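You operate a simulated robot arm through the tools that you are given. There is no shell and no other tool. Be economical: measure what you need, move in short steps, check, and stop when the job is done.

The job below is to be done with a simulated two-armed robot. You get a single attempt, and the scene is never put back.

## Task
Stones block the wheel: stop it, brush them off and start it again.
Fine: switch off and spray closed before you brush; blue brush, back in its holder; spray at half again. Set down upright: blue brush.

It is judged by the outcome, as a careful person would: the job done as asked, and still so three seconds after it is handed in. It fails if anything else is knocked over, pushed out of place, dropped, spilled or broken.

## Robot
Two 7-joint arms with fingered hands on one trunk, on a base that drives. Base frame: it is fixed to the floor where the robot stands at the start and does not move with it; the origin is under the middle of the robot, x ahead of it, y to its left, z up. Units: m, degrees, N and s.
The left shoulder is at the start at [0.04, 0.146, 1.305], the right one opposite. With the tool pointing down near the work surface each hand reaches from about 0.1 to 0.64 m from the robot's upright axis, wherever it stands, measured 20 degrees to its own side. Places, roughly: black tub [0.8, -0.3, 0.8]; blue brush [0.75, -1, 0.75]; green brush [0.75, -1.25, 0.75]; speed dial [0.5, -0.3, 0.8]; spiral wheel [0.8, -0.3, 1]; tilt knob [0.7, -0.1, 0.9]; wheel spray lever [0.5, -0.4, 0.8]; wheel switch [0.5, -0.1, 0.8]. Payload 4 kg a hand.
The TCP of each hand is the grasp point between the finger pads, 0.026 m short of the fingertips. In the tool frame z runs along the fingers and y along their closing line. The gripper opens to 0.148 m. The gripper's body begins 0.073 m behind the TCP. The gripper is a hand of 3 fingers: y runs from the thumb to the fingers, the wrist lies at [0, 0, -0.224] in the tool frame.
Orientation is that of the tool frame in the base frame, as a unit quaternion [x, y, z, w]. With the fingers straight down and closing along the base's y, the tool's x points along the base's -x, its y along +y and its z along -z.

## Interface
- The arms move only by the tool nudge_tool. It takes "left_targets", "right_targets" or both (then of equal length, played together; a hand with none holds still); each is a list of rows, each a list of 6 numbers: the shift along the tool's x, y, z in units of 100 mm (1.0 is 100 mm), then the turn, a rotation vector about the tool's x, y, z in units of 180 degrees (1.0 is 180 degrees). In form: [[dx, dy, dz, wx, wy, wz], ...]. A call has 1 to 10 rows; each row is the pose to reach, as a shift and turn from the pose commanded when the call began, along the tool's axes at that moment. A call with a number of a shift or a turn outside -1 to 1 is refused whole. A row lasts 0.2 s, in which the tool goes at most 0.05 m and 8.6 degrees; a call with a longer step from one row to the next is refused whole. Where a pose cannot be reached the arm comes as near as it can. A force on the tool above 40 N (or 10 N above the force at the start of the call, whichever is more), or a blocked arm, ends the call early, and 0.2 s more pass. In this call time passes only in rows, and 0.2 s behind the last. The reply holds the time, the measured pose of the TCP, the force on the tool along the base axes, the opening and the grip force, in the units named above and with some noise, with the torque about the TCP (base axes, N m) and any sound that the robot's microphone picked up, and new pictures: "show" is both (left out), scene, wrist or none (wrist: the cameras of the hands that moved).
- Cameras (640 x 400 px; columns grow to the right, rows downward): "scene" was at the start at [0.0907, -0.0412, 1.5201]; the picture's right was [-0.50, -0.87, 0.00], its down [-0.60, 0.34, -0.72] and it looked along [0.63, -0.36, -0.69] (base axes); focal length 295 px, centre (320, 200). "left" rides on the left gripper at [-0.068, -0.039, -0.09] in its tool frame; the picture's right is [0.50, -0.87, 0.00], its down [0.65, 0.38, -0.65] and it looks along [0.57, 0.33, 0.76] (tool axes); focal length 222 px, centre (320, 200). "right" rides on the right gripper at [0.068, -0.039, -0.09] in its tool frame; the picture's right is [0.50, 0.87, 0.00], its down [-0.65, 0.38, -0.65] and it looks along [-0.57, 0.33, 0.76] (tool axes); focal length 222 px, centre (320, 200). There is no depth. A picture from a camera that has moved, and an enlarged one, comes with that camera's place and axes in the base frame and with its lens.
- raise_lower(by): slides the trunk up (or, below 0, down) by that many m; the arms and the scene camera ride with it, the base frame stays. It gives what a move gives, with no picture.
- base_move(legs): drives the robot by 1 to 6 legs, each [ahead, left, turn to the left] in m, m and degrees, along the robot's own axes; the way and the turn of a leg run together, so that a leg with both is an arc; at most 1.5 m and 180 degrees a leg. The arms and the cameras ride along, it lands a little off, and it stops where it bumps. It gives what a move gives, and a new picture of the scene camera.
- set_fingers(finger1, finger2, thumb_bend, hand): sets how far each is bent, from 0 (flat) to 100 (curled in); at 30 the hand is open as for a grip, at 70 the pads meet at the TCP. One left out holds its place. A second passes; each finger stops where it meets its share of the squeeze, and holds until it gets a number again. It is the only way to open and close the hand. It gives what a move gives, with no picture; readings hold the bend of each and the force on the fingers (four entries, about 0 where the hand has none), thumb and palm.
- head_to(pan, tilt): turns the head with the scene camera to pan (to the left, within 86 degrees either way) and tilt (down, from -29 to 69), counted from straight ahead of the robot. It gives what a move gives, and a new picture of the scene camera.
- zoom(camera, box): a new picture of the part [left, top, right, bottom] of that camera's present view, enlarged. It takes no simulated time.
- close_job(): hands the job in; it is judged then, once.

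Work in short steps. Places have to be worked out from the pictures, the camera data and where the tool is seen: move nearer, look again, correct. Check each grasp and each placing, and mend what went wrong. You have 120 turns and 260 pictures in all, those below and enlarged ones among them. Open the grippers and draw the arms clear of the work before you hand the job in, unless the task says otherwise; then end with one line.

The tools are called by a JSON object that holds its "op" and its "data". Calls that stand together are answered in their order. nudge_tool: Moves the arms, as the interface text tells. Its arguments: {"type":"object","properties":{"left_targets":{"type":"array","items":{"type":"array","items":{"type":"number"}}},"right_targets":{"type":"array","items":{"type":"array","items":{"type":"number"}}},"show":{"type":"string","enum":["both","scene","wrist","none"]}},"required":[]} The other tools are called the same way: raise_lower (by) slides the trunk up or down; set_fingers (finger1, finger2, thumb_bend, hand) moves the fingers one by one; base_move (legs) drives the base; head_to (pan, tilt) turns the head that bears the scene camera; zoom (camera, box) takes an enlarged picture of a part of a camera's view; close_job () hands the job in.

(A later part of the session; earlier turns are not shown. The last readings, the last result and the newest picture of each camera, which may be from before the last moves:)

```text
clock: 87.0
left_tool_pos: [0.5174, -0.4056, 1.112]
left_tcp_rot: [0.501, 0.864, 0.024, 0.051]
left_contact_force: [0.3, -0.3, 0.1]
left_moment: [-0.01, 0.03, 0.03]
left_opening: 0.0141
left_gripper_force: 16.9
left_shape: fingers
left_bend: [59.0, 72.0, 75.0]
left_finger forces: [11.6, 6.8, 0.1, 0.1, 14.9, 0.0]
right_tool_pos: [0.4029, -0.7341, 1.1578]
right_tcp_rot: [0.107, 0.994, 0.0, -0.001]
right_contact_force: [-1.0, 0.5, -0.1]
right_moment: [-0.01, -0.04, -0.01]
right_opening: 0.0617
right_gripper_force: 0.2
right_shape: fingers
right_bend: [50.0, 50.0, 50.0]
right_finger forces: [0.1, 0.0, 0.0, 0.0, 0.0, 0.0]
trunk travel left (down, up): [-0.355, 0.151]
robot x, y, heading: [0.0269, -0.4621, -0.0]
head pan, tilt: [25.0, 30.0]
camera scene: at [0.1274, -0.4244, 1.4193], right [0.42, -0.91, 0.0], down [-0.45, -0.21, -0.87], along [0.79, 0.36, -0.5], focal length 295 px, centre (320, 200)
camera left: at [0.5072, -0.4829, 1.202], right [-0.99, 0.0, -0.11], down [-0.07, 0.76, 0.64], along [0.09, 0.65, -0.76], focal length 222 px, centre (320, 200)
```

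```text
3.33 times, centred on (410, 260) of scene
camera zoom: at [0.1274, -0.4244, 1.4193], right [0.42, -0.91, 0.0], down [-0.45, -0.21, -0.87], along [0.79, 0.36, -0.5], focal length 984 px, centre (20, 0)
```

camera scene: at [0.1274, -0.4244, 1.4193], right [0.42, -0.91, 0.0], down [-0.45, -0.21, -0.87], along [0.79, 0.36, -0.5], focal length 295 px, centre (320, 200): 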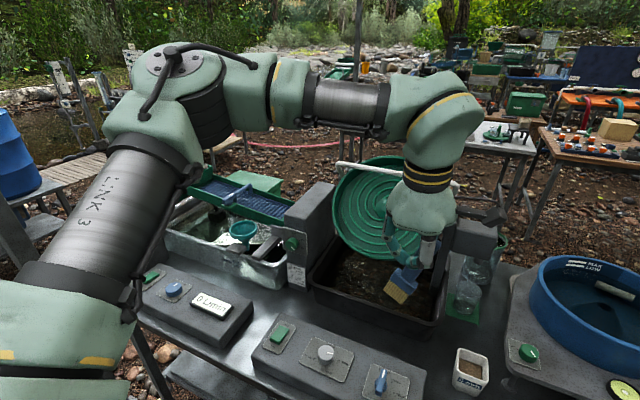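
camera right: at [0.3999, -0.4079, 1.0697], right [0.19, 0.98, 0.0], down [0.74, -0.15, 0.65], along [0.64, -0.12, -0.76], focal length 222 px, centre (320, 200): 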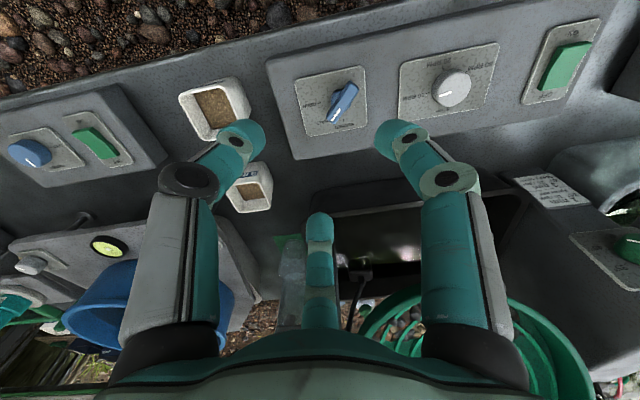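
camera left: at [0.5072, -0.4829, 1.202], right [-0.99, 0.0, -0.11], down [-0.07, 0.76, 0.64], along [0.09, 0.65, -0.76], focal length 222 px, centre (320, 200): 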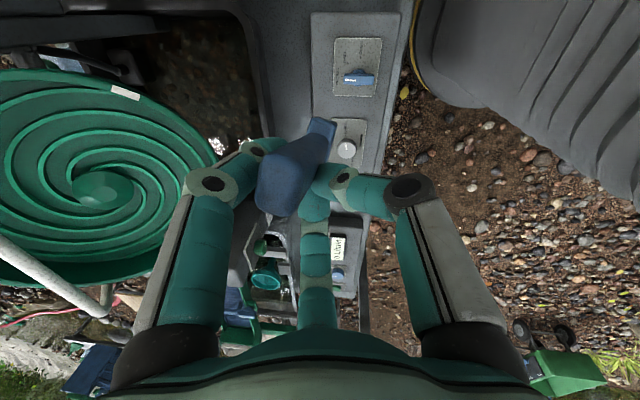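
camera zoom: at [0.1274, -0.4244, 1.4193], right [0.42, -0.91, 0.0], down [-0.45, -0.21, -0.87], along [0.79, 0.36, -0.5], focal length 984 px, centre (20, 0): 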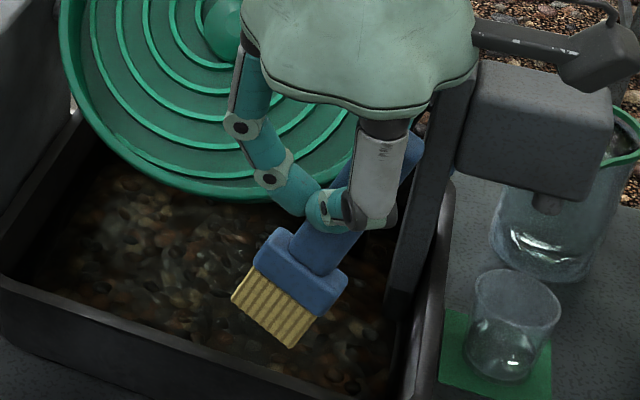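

Scene view shows the brush leaning ~22° (bristles toward +y) and ~7° back. I roll the hand by the opposite amount to set the brush upright.

{"op": "nudge_tool", "data": {"left_targets": [[0, 0, 0, 0.009, -0.042, -0.0045], [0, 0, 0, 0.018, -0.083, -0.009], [0, 0, 0, 0.0266, -0.1248, -0.0133]], "show": "wrist"}}

{"op": "zoom", "data": {"camera": "scene", "box": [350, 200, 470, 320]}}

```text
clock: 87.8
left_tool_pos: [0.5168, -0.4036, 1.1112]
left_tcp_rot: [0.481, 0.847, -0.111, 0.2]
left_contact_force: [0.0, -0.3, -0.6]
left_moment: [0.01, 0.0, 0.02]
left_opening: 0.0142
left_gripper_force: 17.1
left_shape: fingers
left_bend: [59.0, 72.0, 75.0]
left_finger forces: [11.6, 6.9, 0.0, 0.0, 15.0, 0.0]
right_tool_pos: [0.4026, -0.7338, 1.1574]
right_tcp_rot: [0.108, 0.994, 0.0, 0.0]
right_contact_force: [-0.3, -0.5, -0.1]
right_moment: [0.01, -0.01, 0.01]
right_opening: 0.0619
right_gripper_force: 0.1
right_shape: fingers
right_bend: [50.0, 50.0, 50.0]
right_finger forces: [0.1, 0.1, 0.0, 0.0, 0.1, 0.1]
trunk travel left (down, up): [-0.355, 0.151]
robot x, y, heading: [0.0247, -0.4615, -0.3]
head pan, tilt: [25.0, 30.0]
camera left: at [0.4937, -0.4428, 1.2227], right [-0.97, -0.06, -0.23], down [-0.13, 0.95, 0.3], along [0.2, 0.32, -0.93], focal length 222 px, centre (320, 200)
```

left: 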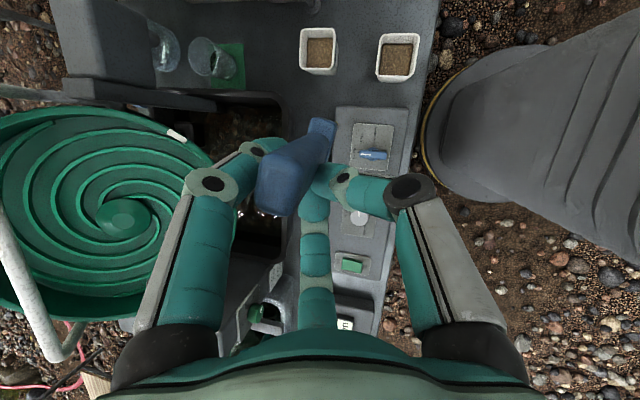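

```text
3.33 times, centred on (410, 260) of scene
camera zoom: at [0.1268, -0.4232, 1.4193], right [0.42, -0.91, 0.0], down [-0.45, -0.21, -0.87], along [0.79, 0.36, -0.5], focal length 984 px, centre (20, 0)
```

zoom: 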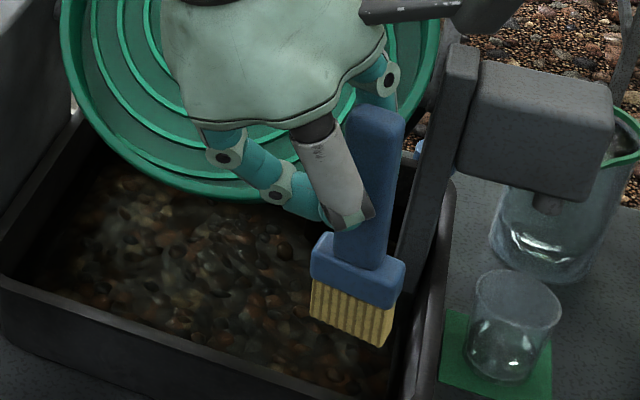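

Nearly upright (over-corrected ~4.5°). I trim that, then drive back to the brush holder.

{"op": "nudge_tool", "data": {"left_targets": [[0, 0, 0, -0.0115, 0.0215, 0.0058]], "show": "none"}}

{"op": "base_move", "data": {"legs": [[-0.04, 0, 0], [0, -0.635, 0], [0.147, 0, 0]]}}

{"op": "head_to", "data": {"pan": 5, "tilt": 42}}

{"op": "zoom", "data": {"camera": "scene", "box": [240, 100, 440, 300]}}

```text
clock: 88.2
left_tool_pos: [0.518, -0.4059, 1.1123]
left_tcp_rot: [0.488, 0.851, -0.076, 0.18]
left_contact_force: [-0.8, -0.3, -0.8]
left_moment: [0.02, -0.01, 0.02]
left_opening: 0.0142
left_gripper_force: 16.9
left_shape: fingers
left_bend: [59.0, 72.0, 75.0]
left_finger forces: [11.6, 6.8, 0.0, 0.0, 15.0, 0.0]
right_tool_pos: [0.4022, -0.7356, 1.1572]
right_tcp_rot: [0.107, 0.994, 0.001, -0.001]
right_contact_force: [-0.5, 0.2, -0.9]
right_moment: [0.02, 0.03, 0.0]
right_opening: 0.0618
right_gripper_force: 0.1
right_shape: fingers
right_bend: [50.0, 50.0, 50.0]
right_finger forces: [0.0, 0.0, 0.0, 0.0, 0.0, 0.0]
trunk travel left (down, up): [-0.355, 0.151]
robot x, y, heading: [0.0265, -0.4646, -0.1]
head pan, tilt: [25.0, 30.0]
```

```text
clock: 93.1
left_tool_pos: [0.6193, -1.0391, 1.1133]
left_tcp_rot: [0.49, 0.849, -0.076, 0.181]
left_contact_force: [0.0, -0.3, 0.0]
left_moment: [0.0, -0.02, 0.01]
left_opening: 0.0142
left_gripper_force: 16.7
left_shape: fingers
left_bend: [59.0, 72.0, 75.0]
left_finger forces: [11.5, 6.9, 0.0, 0.0, 15.1, 0.0]
right_tool_pos: [0.5034, -1.3692, 1.1574]
right_tcp_rot: [0.109, 0.994, 0.0, 0.0]
right_contact_force: [-0.4, -0.5, 0.1]
right_moment: [-0.01, -0.01, -0.01]
right_opening: 0.062
right_gripper_force: 0.0
right_shape: fingers
right_bend: [50.0, 50.0, 50.0]
right_finger forces: [0.1, 0.0, 0.0, 0.0, 0.0, 0.0]
trunk travel left (down, up): [-0.355, 0.151]
robot x, y, heading: [0.1327, -1.0954, -0.3]
head pan, tilt: [25.0, 30.0]
camera scene: at [0.2279, -1.0578, 1.4196], right [0.42, -0.91, 0.0], down [-0.45, -0.21, -0.87], along [0.79, 0.36, -0.5], focal length 295 px, centre (320, 200)
```

scene: 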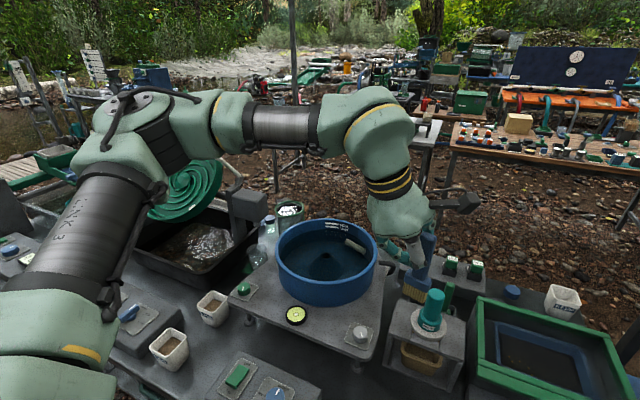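

```text
clock: 94.0
left_tool_pos: [0.6207, -1.0384, 1.1111]
left_tcp_rot: [0.489, 0.85, -0.075, 0.179]
left_contact_force: [0.0, 0.2, -0.5]
left_moment: [0.01, 0.02, 0.03]
left_opening: 0.0142
left_gripper_force: 16.6
left_shape: fingers
left_bend: [59.0, 72.0, 75.0]
left_finger forces: [11.6, 6.8, 0.0, 0.1, 14.9, 0.1]
right_tool_pos: [0.5062, -1.3689, 1.1574]
right_tcp_rot: [0.109, 0.994, 0.001, -0.001]
right_contact_force: [-0.2, -0.4, -1.1]
right_moment: [-0.02, -0.06, 0.01]
right_opening: 0.0619
right_gripper_force: 0.0
right_shape: fingers
right_bend: [50.0, 50.0, 50.0]
right_finger forces: [0.0, 0.0, 0.1, 0.1, 0.1, 0.1]
trunk travel left (down, up): [-0.355, 0.151]
robot x, y, heading: [0.1258, -1.0986, -0.1]
head pan, tilt: [5.0, 42.0]
camera scene: at [0.2323, -1.0886, 1.401], right [0.08, -1.0, 0.0], down [-0.67, -0.06, -0.74], along [0.74, 0.06, -0.67], focal length 295 px, centre (320, 200)
```

scene: 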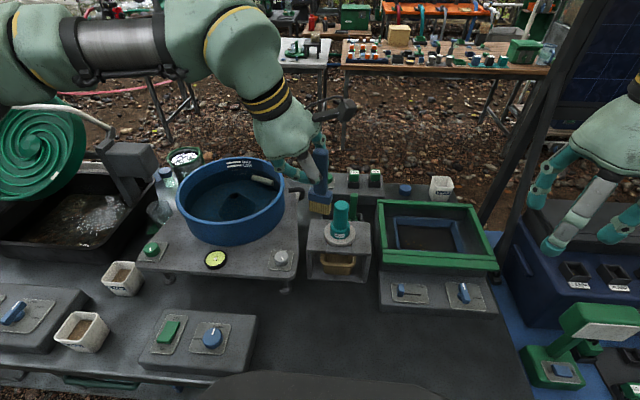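

```text
2.00 times, centred on (340, 200) of scene
camera zoom: at [0.2323, -1.0886, 1.401], right [0.08, -1.0, 0.0], down [-0.67, -0.06, -0.74], along [0.74, 0.06, -0.67], focal length 590 px, centre (280, 200)
```

zoom: 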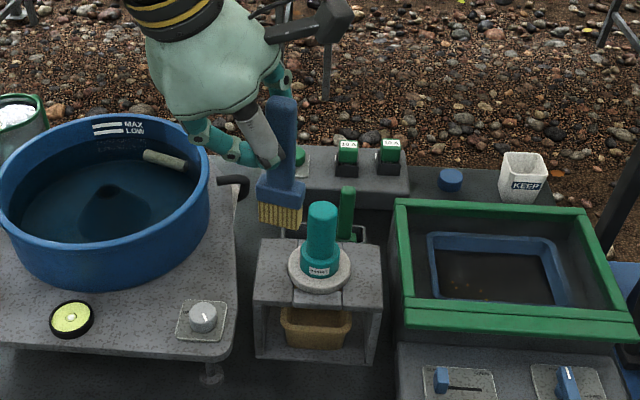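

Brush is upright (≤3° off), its axis ≈[0.64,-1.058] vs TCP [0.62,-1.038]. For reach I drive 2 cm further forward, then shift the brush over its slot at height.

{"op": "base_move", "data": {"legs": [[0.02, 0, 0]]}}

{"op": "nudge_tool", "data": {"left_targets": [[-0.25, 0.38, 0.12, 0, 0, 0], [-0.5, 0.77, 0.245, 0, 0, 0]], "show": "none"}}

{"op": "nudge_tool", "data": {"left_targets": [[-0.25, 0.38, 0.12, 0, 0, 0], [-0.5, 0.77, 0.245, 0, 0, 0]], "show": "both"}}

{"op": "zoom", "data": {"camera": "scene", "box": [260, 80, 420, 240]}}

{"op": "zoom", "data": {"camera": "left", "box": [160, 0, 460, 250]}}

```text
clock: 94.8
left_tool_pos: [0.6353, -1.039, 1.1142]
left_tcp_rot: [0.489, 0.85, -0.074, 0.182]
left_contact_force: [-0.3, 1.0, -1.0]
left_moment: [0.03, -0.03, 0.01]
left_opening: 0.014
left_gripper_force: 16.4
left_shape: fingers
left_bend: [59.0, 72.0, 75.0]
left_finger forces: [11.6, 6.9, 0.0, 0.0, 15.0, 0.1]
right_tool_pos: [0.5187, -1.3687, 1.1597]
right_tcp_rot: [0.109, 0.994, 0.001, 0.003]
right_contact_force: [0.2, 1.0, -0.3]
right_moment: [0.0, -0.05, -0.01]
right_opening: 0.0616
right_gripper_force: 0.0
right_shape: fingers
right_bend: [50.0, 50.0, 50.0]
right_finger forces: [0.1, 0.0, 0.0, 0.0, 0.0, 0.0]
trunk travel left (down, up): [-0.355, 0.151]
robot x, y, heading: [0.1492, -1.0986, -0.2]
head pan, tilt: [5.0, 42.0]
camera scene: at [0.2447, -1.0888, 1.4016], right [0.08, -1.0, 0.0], down [-0.66, -0.05, -0.75], along [0.74, 0.06, -0.67], focal length 295 px, centre (320, 200)
```

scene: 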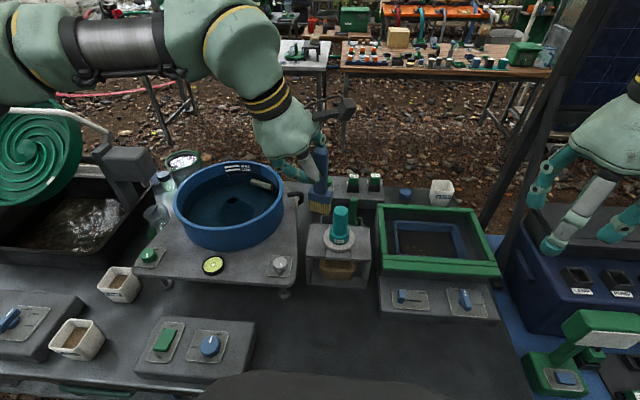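

```text
clock: 95.4
left_tool_pos: [0.7358, -1.0486, 1.113]
left_tcp_rot: [0.49, 0.85, -0.077, 0.18]
left_contact_force: [0.5, 0.2, -0.6]
left_moment: [-0.01, 0.02, -0.01]
left_opening: 0.0144
left_gripper_force: 16.7
left_shape: fingers
left_bend: [59.0, 72.0, 75.0]
left_finger forces: [11.6, 6.9, 0.0, 0.1, 15.0, 0.0]
right_tool_pos: [0.5251, -1.3687, 1.1583]
right_tcp_rot: [0.109, 0.994, 0.001, 0.0]
right_contact_force: [-0.4, 0.3, 0.1]
right_moment: [0.01, -0.03, 0.02]
right_opening: 0.0615
right_gripper_force: 0.1
right_shape: fingers
right_bend: [50.0, 50.0, 50.0]
right_finger forces: [0.1, 0.1, 0.0, 0.0, 0.0, 0.1]
trunk travel left (down, up): [-0.355, 0.151]
robot x, y, heading: [0.1485, -1.0962, -0.4]
head pan, tilt: [5.0, 42.0]
```

```text
clock: 96.0
left_tool_pos: [0.8313, -1.0593, 1.1112]
left_tcp_rot: [0.49, 0.85, -0.077, 0.179]
left_contact_force: [-0.6, 0.4, 0.0]
left_moment: [0.01, 0.02, -0.02]
left_opening: 0.0142
left_gripper_force: 12.8
left_shape: fingers
left_bend: [59.0, 72.0, 75.0]
left_finger forces: [11.6, 0.0, 0.0, 0.1, 14.8, 0.0]
right_tool_pos: [0.525, -1.3696, 1.1567]
right_tcp_rot: [0.109, 0.994, 0.002, 0.0]
right_contact_force: [-0.2, -0.4, 0.3]
right_moment: [0.02, -0.01, 0.0]
right_opening: 0.0616
right_gripper_force: 0.1
right_shape: fingers
right_bend: [50.0, 50.0, 50.0]
right_finger forces: [0.0, 0.0, 0.0, 0.1, 0.0, 0.0]
trunk travel left (down, up): [-0.355, 0.151]
robot x, y, heading: [0.1479, -1.0926, -0.2]
head pan, tilt: [5.0, 42.0]
camera scene: at [0.2527, -1.0913, 1.4009], right [0.08, -1.0, 0.0], down [-0.67, -0.05, -0.74], along [0.74, 0.06, -0.67], focal length 295 px, centre (320, 200)
camera left: at [0.8076, -1.1065, 1.2193], right [-0.97, -0.04, -0.23], down [-0.12, 0.92, 0.37], along [0.2, 0.39, -0.9], focal length 222 px, centre (320, 200)
```

scene: 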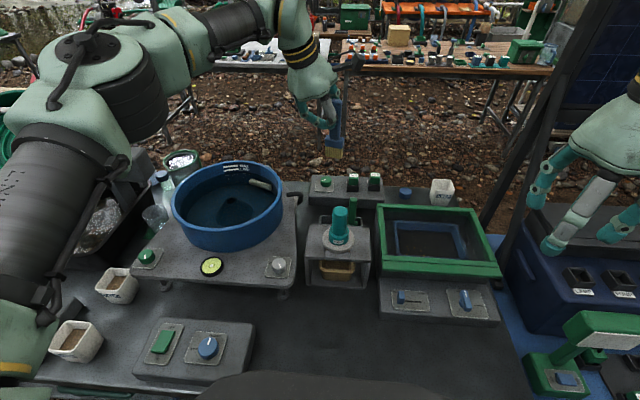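
left: 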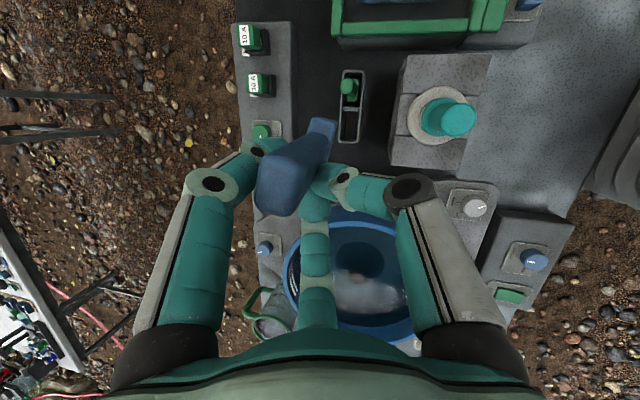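

```text
2.50 times, centred on (340, 160) of scene
camera zoom: at [0.2527, -1.0913, 1.4009], right [0.08, -1.0, 0.0], down [-0.67, -0.05, -0.74], along [0.74, 0.06, -0.67], focal length 738 px, centre (270, 300)
```

zoom: 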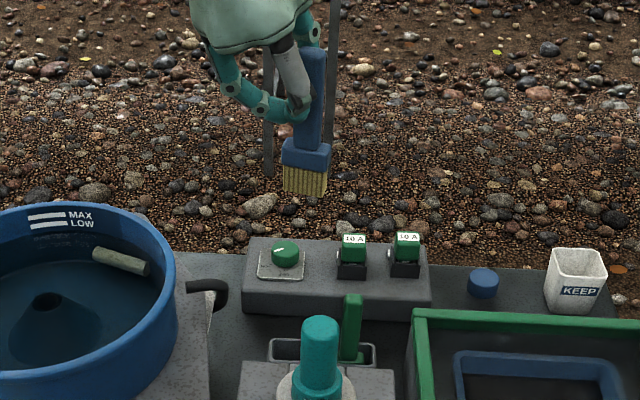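

```text
1.60 times, centred on (310, 125) of left
camera zoom: at [0.8076, -1.1065, 1.2193], right [-0.97, -0.04, -0.23], down [-0.12, 0.92, 0.37], along [0.2, 0.39, -0.9], focal length 355 px, centre (336, 320)
```

zoom: 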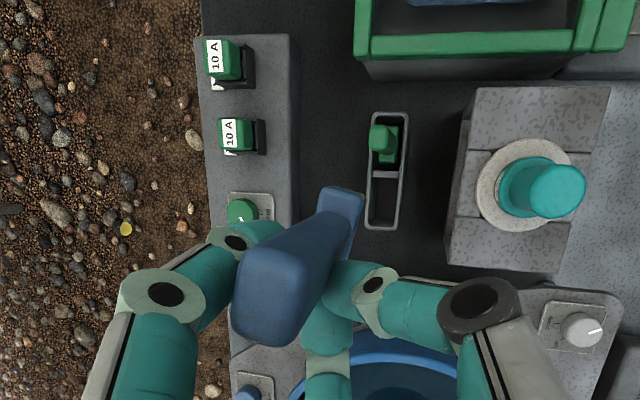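

Both cameras agree: slot centre ≈[0.851,-1.073], brush axis ≈[0.845,-1.074]. I add 5 mm in x and descend to just above the slot.

{"op": "nudge_tool", "data": {"left_targets": [[0.15, 0, 0.4, 0, 0, 0], [0.34, -0.016, 0.83, 0, 0, 0]], "show": "none"}}

{"op": "nudge_tool", "data": {"left_targets": [[0.15, 0, 0.4, 0, 0, 0], [0.34, -0.016, 0.83, 0, 0, 0]], "show": "both"}}

{"op": "zoom", "data": {"camera": "scene", "box": [280, 130, 400, 250]}}

{"op": "zoom", "data": {"camera": "left", "box": [200, 40, 440, 240]}}

```text
clock: 96.6
left_tool_pos: [0.8333, -1.0548, 1.0214]
left_tcp_rot: [0.49, 0.85, -0.077, 0.18]
left_contact_force: [0.7, 0.3, -1.1]
left_moment: [0.04, 0.03, -0.03]
left_opening: 0.0141
left_gripper_force: 13.1
left_shape: fingers
left_bend: [59.0, 72.0, 75.0]
left_finger forces: [11.7, 0.1, 0.1, 0.0, 14.9, 0.0]
right_tool_pos: [0.526, -1.3692, 1.1567]
right_tcp_rot: [0.108, 0.994, 0.002, 0.0]
right_contact_force: [0.3, 0.1, -0.2]
right_moment: [-0.01, 0.03, 0.01]
right_opening: 0.0616
right_gripper_force: 0.0
right_shape: fingers
right_bend: [50.0, 50.0, 50.0]
right_finger forces: [0.1, 0.0, 0.0, 0.0, 0.1, 0.0]
trunk travel left (down, up): [-0.355, 0.151]
robot x, y, heading: [0.1501, -1.0963, -0.2]
head pan, tilt: [5.0, 42.0]
```

```text
clock: 97.2
left_tool_pos: [0.8357, -1.0537, 0.9325]
left_tcp_rot: [0.489, 0.85, -0.077, 0.18]
left_contact_force: [-0.6, -0.5, -0.3]
left_moment: [0.02, 0.0, 0.02]
left_opening: 0.0141
left_gripper_force: 13.8
left_shape: fingers
left_bend: [59.0, 72.0, 75.0]
left_finger forces: [11.6, 0.0, 0.0, 0.0, 14.9, 0.0]
right_tool_pos: [0.5253, -1.3696, 1.157]
right_tcp_rot: [0.109, 0.994, 0.001, -0.001]
right_contact_force: [0.2, -0.1, 0.3]
right_moment: [0.01, 0.0, 0.0]
right_opening: 0.0616
right_gripper_force: 0.0
right_shape: fingers
right_bend: [50.0, 50.0, 50.0]
right_finger forces: [0.0, 0.0, 0.0, 0.0, 0.0, 0.0]
trunk travel left (down, up): [-0.355, 0.151]
robot x, y, heading: [0.1498, -1.0949, -0.4]
head pan, tilt: [5.0, 42.0]
camera scene: at [0.2524, -1.0886, 1.4009], right [0.08, -1.0, 0.0], down [-0.67, -0.05, -0.74], along [0.74, 0.06, -0.67], focal length 295 px, centre (320, 200)
camera left: at [0.8126, -1.1013, 1.0391], right [-0.97, -0.04, -0.23], down [-0.13, 0.92, 0.37], along [0.2, 0.39, -0.9], focal length 222 px, centre (320, 200)
```

scene: 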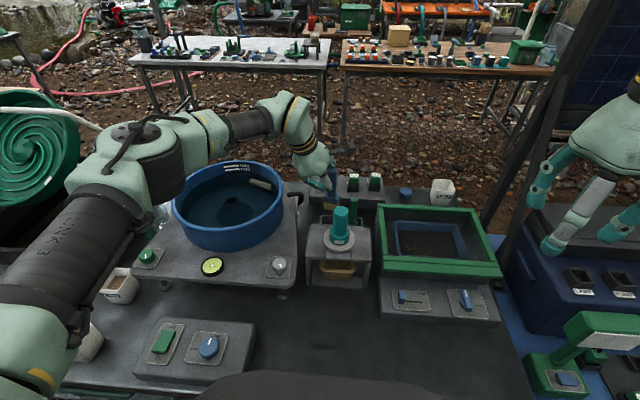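
left: 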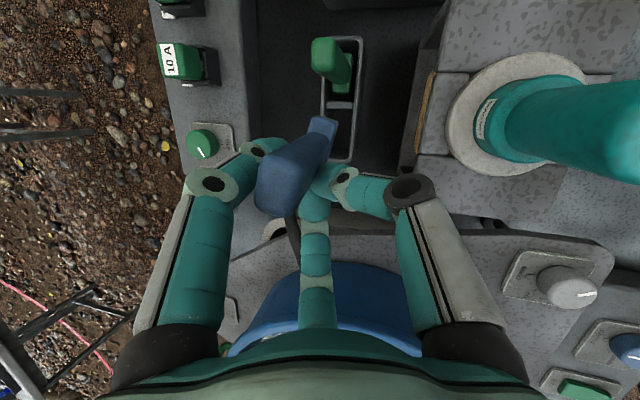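

```text
3.33 times, centred on (340, 190) of scene
camera zoom: at [0.2524, -1.0886, 1.4009], right [0.08, -1.0, 0.0], down [-0.67, -0.05, -0.74], along [0.74, 0.06, -0.67], focal length 984 px, centre (253, 233)
```

zoom: 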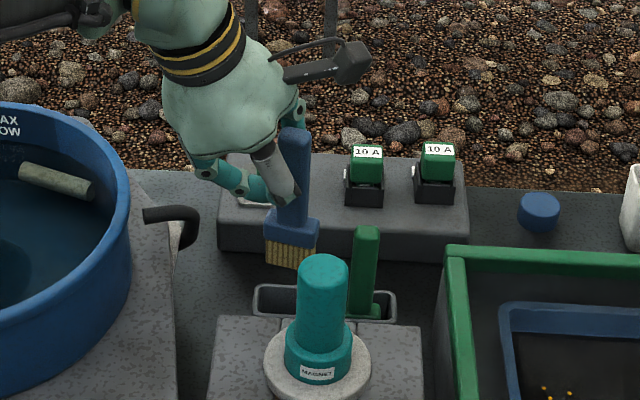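

```text
2.00 times, centred on (320, 140) of left
camera zoom: at [0.8126, -1.1013, 1.0391], right [-0.97, -0.04, -0.23], down [-0.13, 0.92, 0.37], along [0.2, 0.39, -0.9], focal length 444 px, centre (320, 320)
```

zoom: 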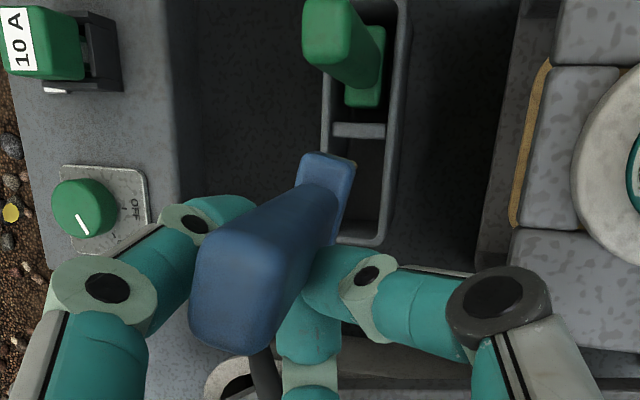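

The brush hangs above its slot: offset only ≈(+2,−3) mm. I correct and lower 5 cm slowly into the slot.

{"op": "nudge_tool", "data": {"left_targets": [[-0.02, -0.01, 0.05, 0, 0, 0], [0.05, -0.015, 0.2, 0, 0, 0], [0.1, -0.02, 0.34, 0, 0, 0], [0.156, -0.022, 0.476, 0, 0, 0]], "show": "none"}}

{"op": "zoom", "data": {"camera": "scene", "box": [280, 130, 400, 250]}}

{"op": "zoom", "data": {"camera": "left", "box": [200, 40, 440, 240]}}

```text
clock: 98.2
left_tool_pos: [0.8367, -1.0588, 0.8871]
left_tcp_rot: [0.489, 0.849, -0.076, 0.184]
left_contact_force: [-2.8, -0.7, 12.2]
left_moment: [-0.12, -0.14, -0.01]
left_opening: 0.0141
left_gripper_force: 15.5
left_shape: fingers
left_bend: [59.0, 72.0, 76.0]
left_finger forces: [12.6, 0.0, 0.0, 0.0, 17.9, 0.0]
right_tool_pos: [0.5213, -1.3688, 1.159]
right_tcp_rot: [0.108, 0.994, 0.001, 0.001]
right_contact_force: [-0.5, -0.3, 0.0]
right_moment: [0.0, 0.0, 0.01]
right_opening: 0.0617
right_gripper_force: 0.0
right_shape: fingers
right_bend: [50.0, 50.0, 50.0]
right_finger forces: [0.1, 0.0, 0.1, 0.0, 0.0, 0.0]
trunk travel left (down, up): [-0.355, 0.151]
robot x, y, heading: [0.1501, -1.0968, -0.2]
head pan, tilt: [5.0, 42.0]
```

```text
3.33 times, centred on (340, 190) of scene
camera zoom: at [0.2477, -1.0892, 1.4015], right [0.08, -1.0, 0.0], down [-0.67, -0.05, -0.74], along [0.74, 0.06, -0.67], focal length 984 px, centre (253, 233)
```

zoom: 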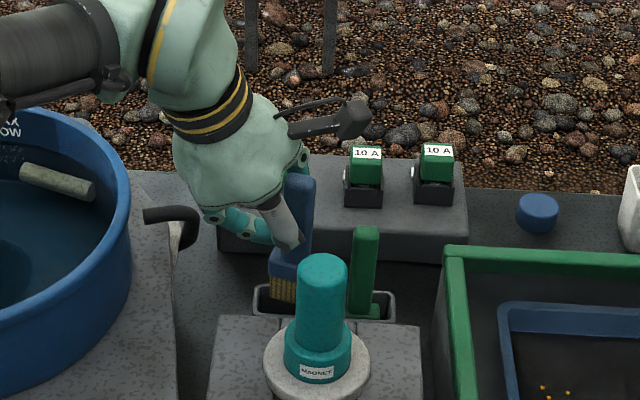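

```text
2.00 times, centred on (320, 140) of left
camera zoom: at [0.8124, -1.1059, 0.9943], right [-0.97, -0.04, -0.24], down [-0.13, 0.92, 0.37], along [0.2, 0.39, -0.9], focal length 444 px, centre (320, 320)
```

zoom: 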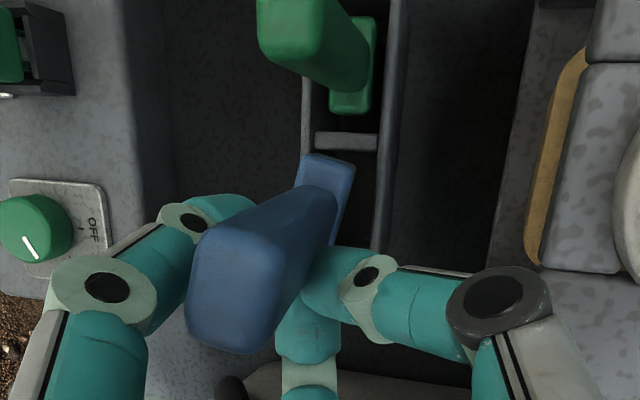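

Contact (12 N) about 4 cm before the seat; the moment suggests the far (+x) edge. I zoom to see what it catches.

{"op": "zoom", "data": {"camera": "scene", "box": [305, 180, 365, 235]}}

{"op": "zoom", "data": {"camera": "left", "box": [290, 80, 410, 190]}}

```text
7.27 times, centred on (335, 208) of scene
camera zoom: at [0.2477, -1.0892, 1.4015], right [0.08, -1.0, 0.0], down [-0.67, -0.05, -0.74], along [0.74, 0.06, -0.67], focal length 2148 px, centre (211, 146)
```

zoom: 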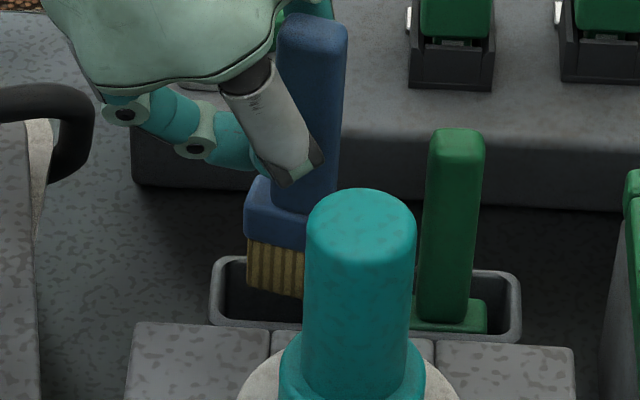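

```text
3.64 times, centred on (350, 135) of left
camera zoom: at [0.8124, -1.1059, 0.9943], right [-0.97, -0.04, -0.24], down [-0.13, 0.92, 0.37], along [0.2, 0.39, -0.9], focal length 808 px, centre (211, 436)
```

zoom: 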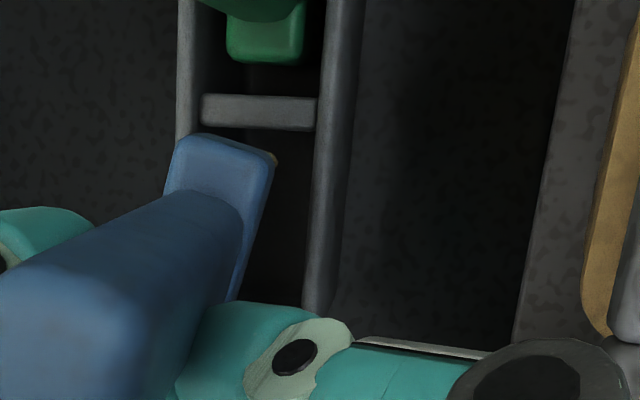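

The brush head is yawed ~10° against the slot (its +y end toward +x), catching the far wall. I lift 2 cm, yaw it +9°, and view again.

{"op": "nudge_tool", "data": {"left_targets": [[-0.076, 0.01, -0.185, 0, 0, 0], [-0.076, 0.01, -0.185, -0.0095, 0.0012, -0.023], [-0.076, 0.01, -0.185, -0.0189, 0.0024, -0.046]], "show": "none"}}

{"op": "zoom", "data": {"camera": "scene", "box": [305, 170, 365, 235]}}

{"op": "zoom", "data": {"camera": "left", "box": [270, 60, 410, 190]}}

```text
clock: 99.0
left_tool_pos: [0.8373, -1.0579, 0.903]
left_tcp_rot: [0.421, 0.886, -0.062, 0.186]
left_contact_force: [0.2, -0.5, -0.4]
left_moment: [0.0, 0.03, 0.04]
left_opening: 0.0141
left_gripper_force: 14.0
left_shape: fingers
left_bend: [59.0, 72.0, 76.0]
left_finger forces: [12.3, 0.1, 0.1, 0.0, 16.0, 0.0]
right_tool_pos: [0.5252, -1.3691, 1.157]
right_tcp_rot: [0.109, 0.994, 0.001, 0.0]
right_contact_force: [-0.3, -0.3, -0.4]
right_moment: [-0.01, -0.01, 0.01]
right_opening: 0.0618
right_gripper_force: 0.2
right_shape: fingers
right_bend: [50.0, 50.0, 50.0]
right_finger forces: [0.1, 0.0, 0.0, 0.0, 0.0, 0.0]
trunk travel left (down, up): [-0.355, 0.151]
robot x, y, heading: [0.1497, -1.0957, -0.5]
head pan, tilt: [5.0, 42.0]
```

```text
6.15 times, centred on (335, 202) of scene
camera zoom: at [0.2513, -1.089, 1.401], right [0.08, -1.0, 0.0], down [-0.67, -0.05, -0.74], along [0.74, 0.06, -0.67], focal length 1817 px, centre (228, 185)
```

zoom: 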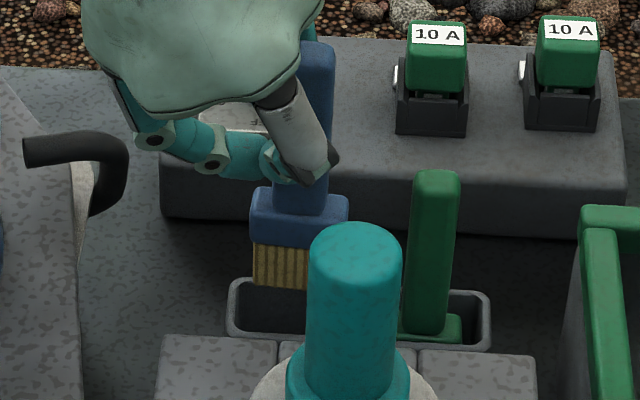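

```text
3.08 times, centred on (340, 125) of left
camera zoom: at [0.8213, -1.1082, 1.0098], right [-0.95, -0.19, -0.23], down [-0.27, 0.89, 0.37], along [0.13, 0.42, -0.9], focal length 684 px, centre (258, 431)
```

zoom: 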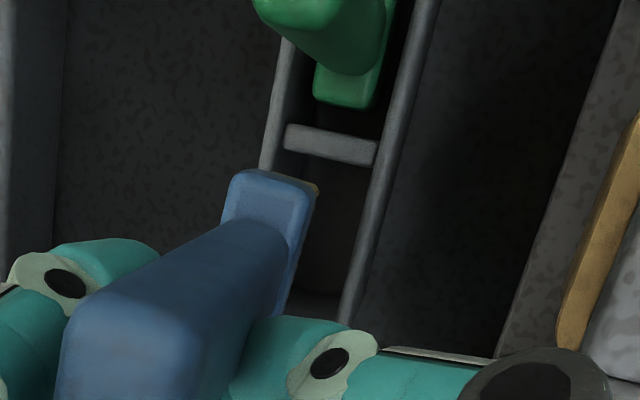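

The head is now parallel with the slot; it needs ≈(−4,+3) mm. I shift and lower again.

{"op": "nudge_tool", "data": {"left_targets": [[0.045, -0.012, -0.019, 0, 0, 0], [0.1, -0.02, 0.11, 0, 0, 0], [0.15, -0.025, 0.24, 0, 0, 0], [0.2, -0.03, 0.37, 0, 0, 0], [0.255, -0.038, 0.489, 0, 0, 0]], "show": "none"}}

{"op": "zoom", "data": {"camera": "scene", "box": [305, 170, 365, 235]}}

{"op": "zoom", "data": {"camera": "left", "box": [270, 60, 410, 190]}}

```text
clock: 100.2
left_tool_pos: [0.8339, -1.0544, 0.8485]
left_tcp_rot: [0.422, 0.885, -0.062, 0.185]
left_contact_force: [-0.1, -0.3, -0.7]
left_moment: [0.01, 0.02, 0.04]
left_opening: 0.014
left_gripper_force: 14.2
left_shape: fingers
left_bend: [59.0, 72.0, 76.0]
left_finger forces: [12.2, 0.0, 0.0, 0.1, 15.8, 0.0]
right_tool_pos: [0.5251, -1.3692, 1.1579]
right_tcp_rot: [0.108, 0.994, 0.001, 0.0]
right_contact_force: [-0.2, -0.3, 0.7]
right_moment: [0.03, 0.0, 0.01]
right_opening: 0.0615
right_gripper_force: 0.0
right_shape: fingers
right_bend: [50.0, 50.0, 50.0]
right_finger forces: [0.0, 0.0, 0.0, 0.0, 0.0, 0.0]
trunk travel left (down, up): [-0.355, 0.151]
robot x, y, heading: [0.151, -1.0944, -0.3]
head pan, tilt: [5.0, 42.0]
```

```text
6.15 times, centred on (335, 202) of scene
camera zoom: at [0.2514, -1.089, 1.401], right [0.08, -1.0, 0.0], down [-0.67, -0.05, -0.74], along [0.74, 0.06, -0.67], focal length 1817 px, centre (228, 185)
```

zoom: 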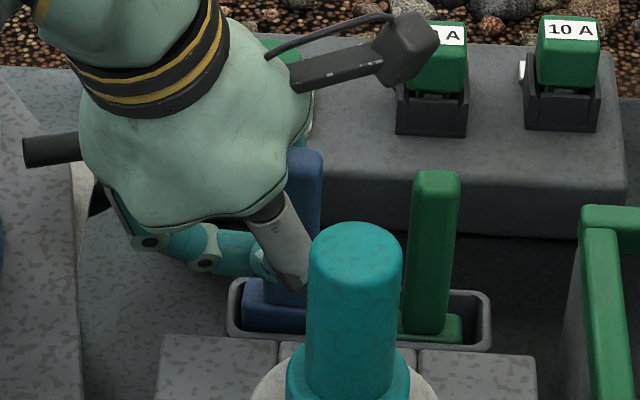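

```text
3.08 times, centred on (340, 125) of left
camera zoom: at [0.8169, -1.1049, 0.9551], right [-0.95, -0.19, -0.23], down [-0.27, 0.89, 0.37], along [0.13, 0.42, -0.9], focal length 684 px, centre (258, 431)
```

zoom: 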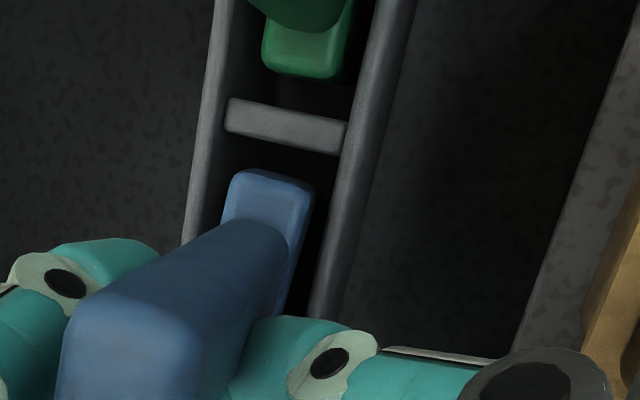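

The brush head is in its slot without contact. It still hovers ~1 cm relative to the green one; lower gently until it seats.

{"op": "nudge_tool", "data": {"left_targets": [[0.015, -0.001, 0.037, 0, 0, 0], [0.03, -0.002, 0.074, 0, 0, 0], [0.038, -0.002, 0.092, 0, 0, 0]], "show": "none"}}

{"op": "zoom", "data": {"camera": "scene", "box": [305, 170, 365, 235]}}

```text
clock: 101.0
left_tool_pos: [0.8333, -1.0545, 0.838]
left_tcp_rot: [0.421, 0.886, -0.061, 0.185]
left_contact_force: [0.7, 0.2, 0.0]
left_moment: [-0.02, 0.03, 0.01]
left_opening: 0.0143
left_gripper_force: 14.2
left_shape: fingers
left_bend: [59.0, 72.0, 76.0]
left_finger forces: [12.3, 0.1, 0.0, 0.0, 15.9, 0.0]
right_tool_pos: [0.5242, -1.3688, 1.1579]
right_tcp_rot: [0.109, 0.994, 0.001, 0.0]
right_contact_force: [0.6, 0.0, 0.7]
right_moment: [0.02, -0.05, -0.01]
right_opening: 0.0618
right_gripper_force: 0.0
right_shape: fingers
right_bend: [50.0, 50.0, 50.0]
right_finger forces: [0.1, 0.0, 0.1, 0.1, 0.1, 0.0]
trunk travel left (down, up): [-0.355, 0.151]
robot x, y, heading: [0.1481, -1.0952, -0.4]
head pan, tilt: [5.0, 42.0]
```

```text
6.15 times, centred on (335, 202) of scene
camera zoom: at [0.251, -1.0889, 1.4011], right [0.08, -1.0, 0.0], down [-0.67, -0.05, -0.74], along [0.74, 0.06, -0.67], focal length 1817 px, centre (228, 185)
```

zoom: 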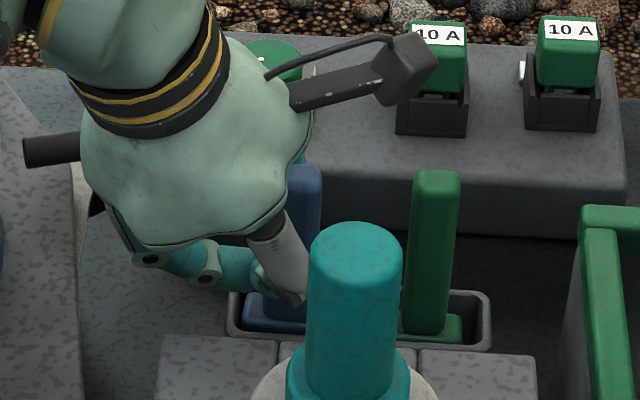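

Nearly level with the green brush; a few more mm until contact.

{"op": "nudge_tool", "data": {"left_targets": [[0.012, -0.001, 0.028, 0, 0, 0], [0.023, -0.001, 0.055, 0, 0, 0], [0.031, -0.002, 0.074, 0, 0, 0]], "show": "none"}}

{"op": "zoom", "data": {"camera": "left", "box": [200, 60, 440, 260]}}

```text
clock: 101.8
left_tool_pos: [0.8333, -1.0542, 0.8323]
left_tcp_rot: [0.42, 0.886, -0.062, 0.187]
left_contact_force: [-0.4, 1.6, 6.8]
left_moment: [-0.06, -0.1, 0.03]
left_opening: 0.0139
left_gripper_force: 14.6
left_shape: fingers
left_bend: [59.0, 72.0, 76.0]
left_finger forces: [12.6, 0.1, 0.1, 0.0, 16.1, 0.0]
right_tool_pos: [0.5246, -1.3683, 1.1583]
right_tcp_rot: [0.11, 0.994, 0.001, 0.0]
right_contact_force: [-0.4, -0.2, -0.7]
right_moment: [0.0, 0.01, 0.02]
right_opening: 0.0618
right_gripper_force: 0.1
right_shape: fingers
right_bend: [50.0, 50.0, 50.0]
right_finger forces: [0.0, 0.1, 0.0, 0.1, 0.0, 0.1]
trunk travel left (down, up): [-0.355, 0.151]
robot x, y, heading: [0.1506, -1.0964, -0.4]
head pan, tilt: [5.0, 42.0]
```

```text
2.00 times, centred on (320, 160) of left
camera zoom: at [0.8167, -1.1045, 0.9395], right [-0.95, -0.19, -0.23], down [-0.27, 0.89, 0.37], along [0.14, 0.42, -0.9], focal length 444 px, centre (320, 280)
```

zoom: 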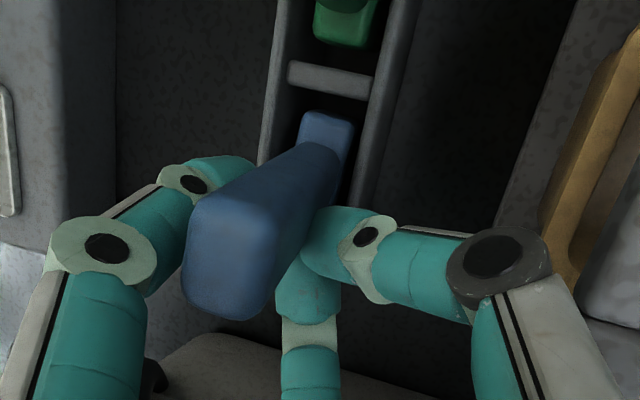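

Seated with 7 N. I open the fingers to release; the head is contained in the slot.

{"op": "set_fingers", "data": {"hand": "left", "finger1": 48, "finger2": 48, "thumb_bend": 48}}

{"op": "zoom", "data": {"camera": "left", "box": [120, 40, 480, 300]}}

{"op": "zoom", "data": {"camera": "scene", "box": [295, 160, 375, 235]}}

```text
clock: 102.8
left_tool_pos: [0.8331, -1.0546, 0.8296]
left_tcp_rot: [0.422, 0.885, -0.062, 0.186]
left_contact_force: [-1.3, -0.1, 0.2]
left_moment: [-0.03, 0.01, 0.0]
left_opening: 0.0683
left_gripper_force: 0.1
left_shape: fingers
left_bend: [48.0, 48.0, 48.0]
left_finger forces: [0.1, 0.1, 0.1, 0.0, 0.0, 0.0]
right_tool_pos: [0.5243, -1.3688, 1.1584]
right_tcp_rot: [0.109, 0.994, 0.001, 0.0]
right_contact_force: [0.5, 0.4, -0.8]
right_moment: [-0.01, -0.02, -0.03]
right_opening: 0.0619
right_gripper_force: 0.1
right_shape: fingers
right_bend: [50.0, 50.0, 50.0]
right_finger forces: [0.1, 0.0, 0.1, 0.1, 0.0, 0.0]
trunk travel left (down, up): [-0.355, 0.151]
robot x, y, heading: [0.1491, -1.0947, -0.4]
head pan, tilt: [5.0, 42.0]
```

```text
1.54 times, centred on (300, 170) of left
camera zoom: at [0.817, -1.1048, 0.9376], right [-0.95, -0.19, -0.23], down [-0.27, 0.89, 0.37], along [0.13, 0.42, -0.9], focal length 342 px, centre (351, 246)
```

zoom: 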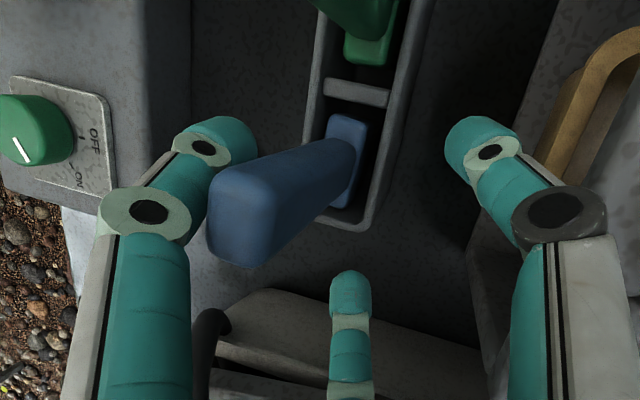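

```text
5.33 times, centred on (335, 198) of scene
camera zoom: at [0.251, -1.0889, 1.4011], right [0.08, -1.0, 0.0], down [-0.67, -0.05, -0.74], along [0.74, 0.06, -0.67], focal length 1575 px, centre (240, 213)
```

zoom: 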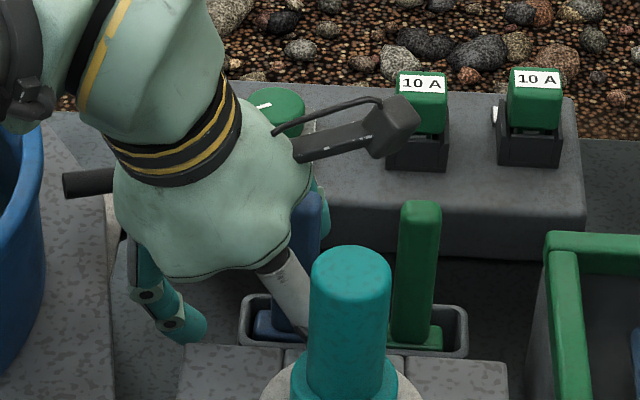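

The brush stands in its slot, fingers free. I lift the hand vertically, with a few mm +x for margin.

{"op": "nudge_tool", "data": {"left_targets": [[-0.1, 0.045, -0.14, 0, 0, 0], [-0.18, 0.055, -0.32, 0, 0, 0], [-0.3, 0.07, -0.6, 0, 0, 0], [-0.41, 0.085, -0.91, 0, 0, 0]], "show": "wrist"}}

{"op": "zoom", "data": {"camera": "scene", "box": [295, 140, 385, 235]}}

```text
clock: 103.8
left_tool_pos: [0.8363, -1.0549, 0.9314]
left_tcp_rot: [0.422, 0.885, -0.062, 0.186]
left_contact_force: [-0.9, -0.7, -0.4]
left_moment: [0.02, -0.01, -0.03]
left_opening: 0.0683
left_gripper_force: 0.0
left_shape: fingers
left_bend: [48.0, 48.0, 48.0]
left_finger forces: [0.0, 0.0, 0.0, 0.0, 0.0, 0.1]
right_tool_pos: [0.5251, -1.3697, 1.1575]
right_tcp_rot: [0.108, 0.994, 0.001, 0.0]
right_contact_force: [0.2, -0.4, -0.2]
right_moment: [0.02, -0.04, 0.01]
right_opening: 0.0618
right_gripper_force: 0.1
right_shape: fingers
right_bend: [50.0, 50.0, 50.0]
right_finger forces: [0.0, 0.1, 0.0, 0.0, 0.0, 0.0]
trunk travel left (down, up): [-0.355, 0.151]
robot x, y, heading: [0.1484, -1.0959, -0.2]
head pan, tilt: [5.0, 42.0]
camera left: at [0.8209, -1.1051, 1.0375], right [-0.95, -0.19, -0.23], down [-0.27, 0.89, 0.37], along [0.13, 0.42, -0.9], focal length 222 px, centre (320, 200)
```

left: 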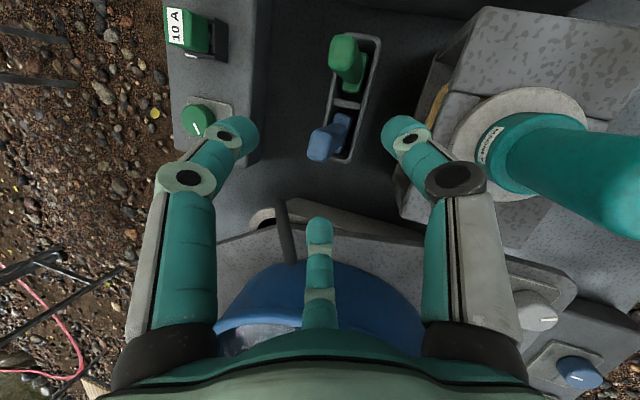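

```text
4.21 times, centred on (340, 188) of scene
camera zoom: at [0.2503, -1.089, 1.4011], right [0.08, -1.0, 0.0], down [-0.67, -0.05, -0.74], along [0.74, 0.06, -0.67], focal length 1243 px, centre (236, 253)
```

zoom: 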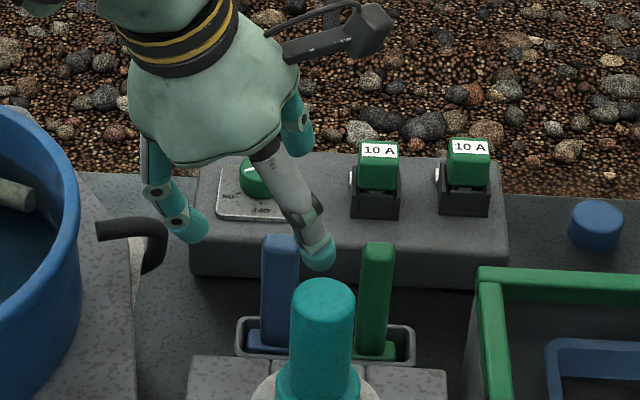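

The blue brush is back upright. I lift and retract the hand, then turn it straight down for the lever.

{"op": "nudge_tool", "data": {"left_targets": [[-0.19, 0.02, -0.46, 0, 0, 0], [-0.38, 0.047, -0.92, 0, 0, 0], [-0.12, -0.3, -1, 0, 0, 0], [0.15, -0.65, -1, 0, 0, 0], [0.35, -0.95, -1, 0, 0, 0]], "show": "none"}}

{"op": "nudge_tool", "data": {"left_targets": [[0.28, -0.37, -0.13, 0, 0, 0], [0.56, -0.75, -0.27, 0, 0, 0], [0.56, -0.75, -0.27, -0.0055, 0.02, -0.04], [0.56, -0.75, -0.27, -0.011, 0.04, -0.08], [0.56, -0.75, -0.27, -0.017, 0.062, -0.123], [0.56, -0.75, -0.27, -0.023, 0.083, -0.165], [0.56, -0.75, -0.27, -0.029, 0.104, -0.207], [0.56, -0.75, -0.27, -0.0345, 0.124, -0.247]], "show": "scene"}}

```text
clock: 105.0
left_tool_pos: [0.7145, -1.0636, 1.0044]
left_tcp_rot: [0.42, 0.886, -0.063, 0.186]
left_contact_force: [0.6, -0.5, 0.2]
left_moment: [0.03, -0.03, -0.01]
left_opening: 0.0686
left_gripper_force: 0.1
left_shape: fingers
left_bend: [48.0, 48.0, 48.0]
left_finger forces: [0.1, 0.0, 0.0, 0.1, 0.0, 0.0]
right_tool_pos: [0.5249, -1.37, 1.1575]
right_tcp_rot: [0.109, 0.994, 0.001, 0.0]
right_contact_force: [-0.2, -0.1, 0.0]
right_moment: [-0.03, 0.0, -0.01]
right_opening: 0.0619
right_gripper_force: 0.2
right_shape: fingers
right_bend: [50.0, 50.0, 50.0]
right_finger forces: [0.1, 0.0, 0.1, 0.0, 0.1, 0.0]
trunk travel left (down, up): [-0.355, 0.151]
robot x, y, heading: [0.15, -1.0947, -0.2]
head pan, tilt: [5.0, 42.0]
```

```text
refused: row 5 steps farther than a row can; nothing moved
```

Hand is at z 1.0 near the magnet's top clearance; I raise it as I back off, with smaller turn steps.

{"op": "nudge_tool", "data": {"left_targets": [[0.1, -0.35, -0.35, 0, 0, 0], [0.2, -0.7, -0.7, 0, 0, 0], [0.2, -0.7, -0.7, -0.0055, 0.02, -0.039], [0.2, -0.7, -0.7, -0.011, 0.039, -0.078], [0.2, -0.7, -0.7, -0.0165, 0.059, -0.117], [0.2, -0.7, -0.7, -0.022, 0.078, -0.156], [0.2, -0.7, -0.7, -0.027, 0.098, -0.195], [0.2, -0.7, -0.7, -0.033, 0.117, -0.234], [0.2, -0.7, -0.7, -0.0345, 0.124, -0.247]], "show": "scene"}}

```text
refused: row 1 steps farther than a row can; nothing moved
```

{"op": "nudge_tool", "data": {"left_targets": [[0.1, -0.33, -0.33, 0, 0, 0], [0.2, -0.66, -0.66, 0, 0, 0], [0.2, -0.7, -0.7, -0.0055, 0.02, -0.039], [0.2, -0.7, -0.7, -0.011, 0.039, -0.078], [0.2, -0.7, -0.7, -0.0165, 0.059, -0.117], [0.2, -0.7, -0.7, -0.022, 0.078, -0.156], [0.2, -0.7, -0.7, -0.027, 0.098, -0.195], [0.2, -0.7, -0.7, -0.033, 0.117, -0.234], [0.2, -0.7, -0.7, -0.0345, 0.124, -0.247]], "show": "scene"}}

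```text
clock: 107.0
left_tool_pos: [0.6324, -1.0731, 1.0597]
left_tcp_rot: [0.05, 0.999, 0.0, 0.0]
left_contact_force: [0.0, -0.8, 0.4]
left_moment: [0.02, -0.02, 0.03]
left_opening: 0.0683
left_gripper_force: 0.1
left_shape: fingers
left_bend: [48.0, 48.0, 48.0]
left_finger forces: [0.0, 0.1, 0.0, 0.0, 0.1, 0.0]
right_tool_pos: [0.5253, -1.3683, 1.158]
right_tcp_rot: [0.109, 0.994, 0.001, 0.0]
right_contact_force: [0.5, -0.3, -0.3]
right_moment: [0.01, -0.01, -0.01]
right_opening: 0.0617
right_gripper_force: 0.0
right_shape: fingers
right_bend: [50.0, 50.0, 50.0]
right_finger forces: [0.0, 0.0, 0.1, 0.1, 0.1, 0.0]
trunk travel left (down, up): [-0.355, 0.151]
robot x, y, heading: [0.1506, -1.0986, -0.4]
head pan, tilt: [5.0, 42.0]
camera scene: at [0.2511, -1.0889, 1.4011], right [0.08, -1.0, 0.0], down [-0.67, -0.05, -0.74], along [0.74, 0.06, -0.67], focal length 295 px, centre (320, 200)
```

scene: 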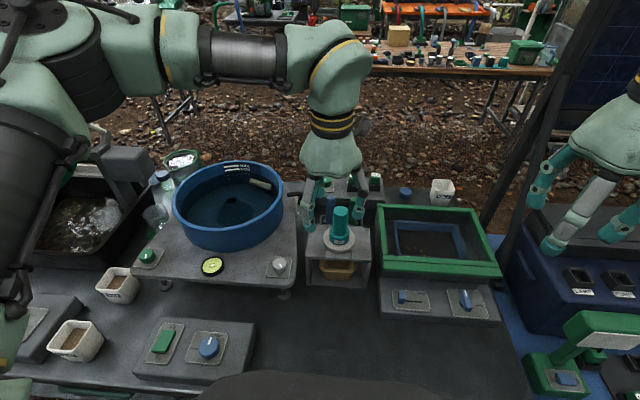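

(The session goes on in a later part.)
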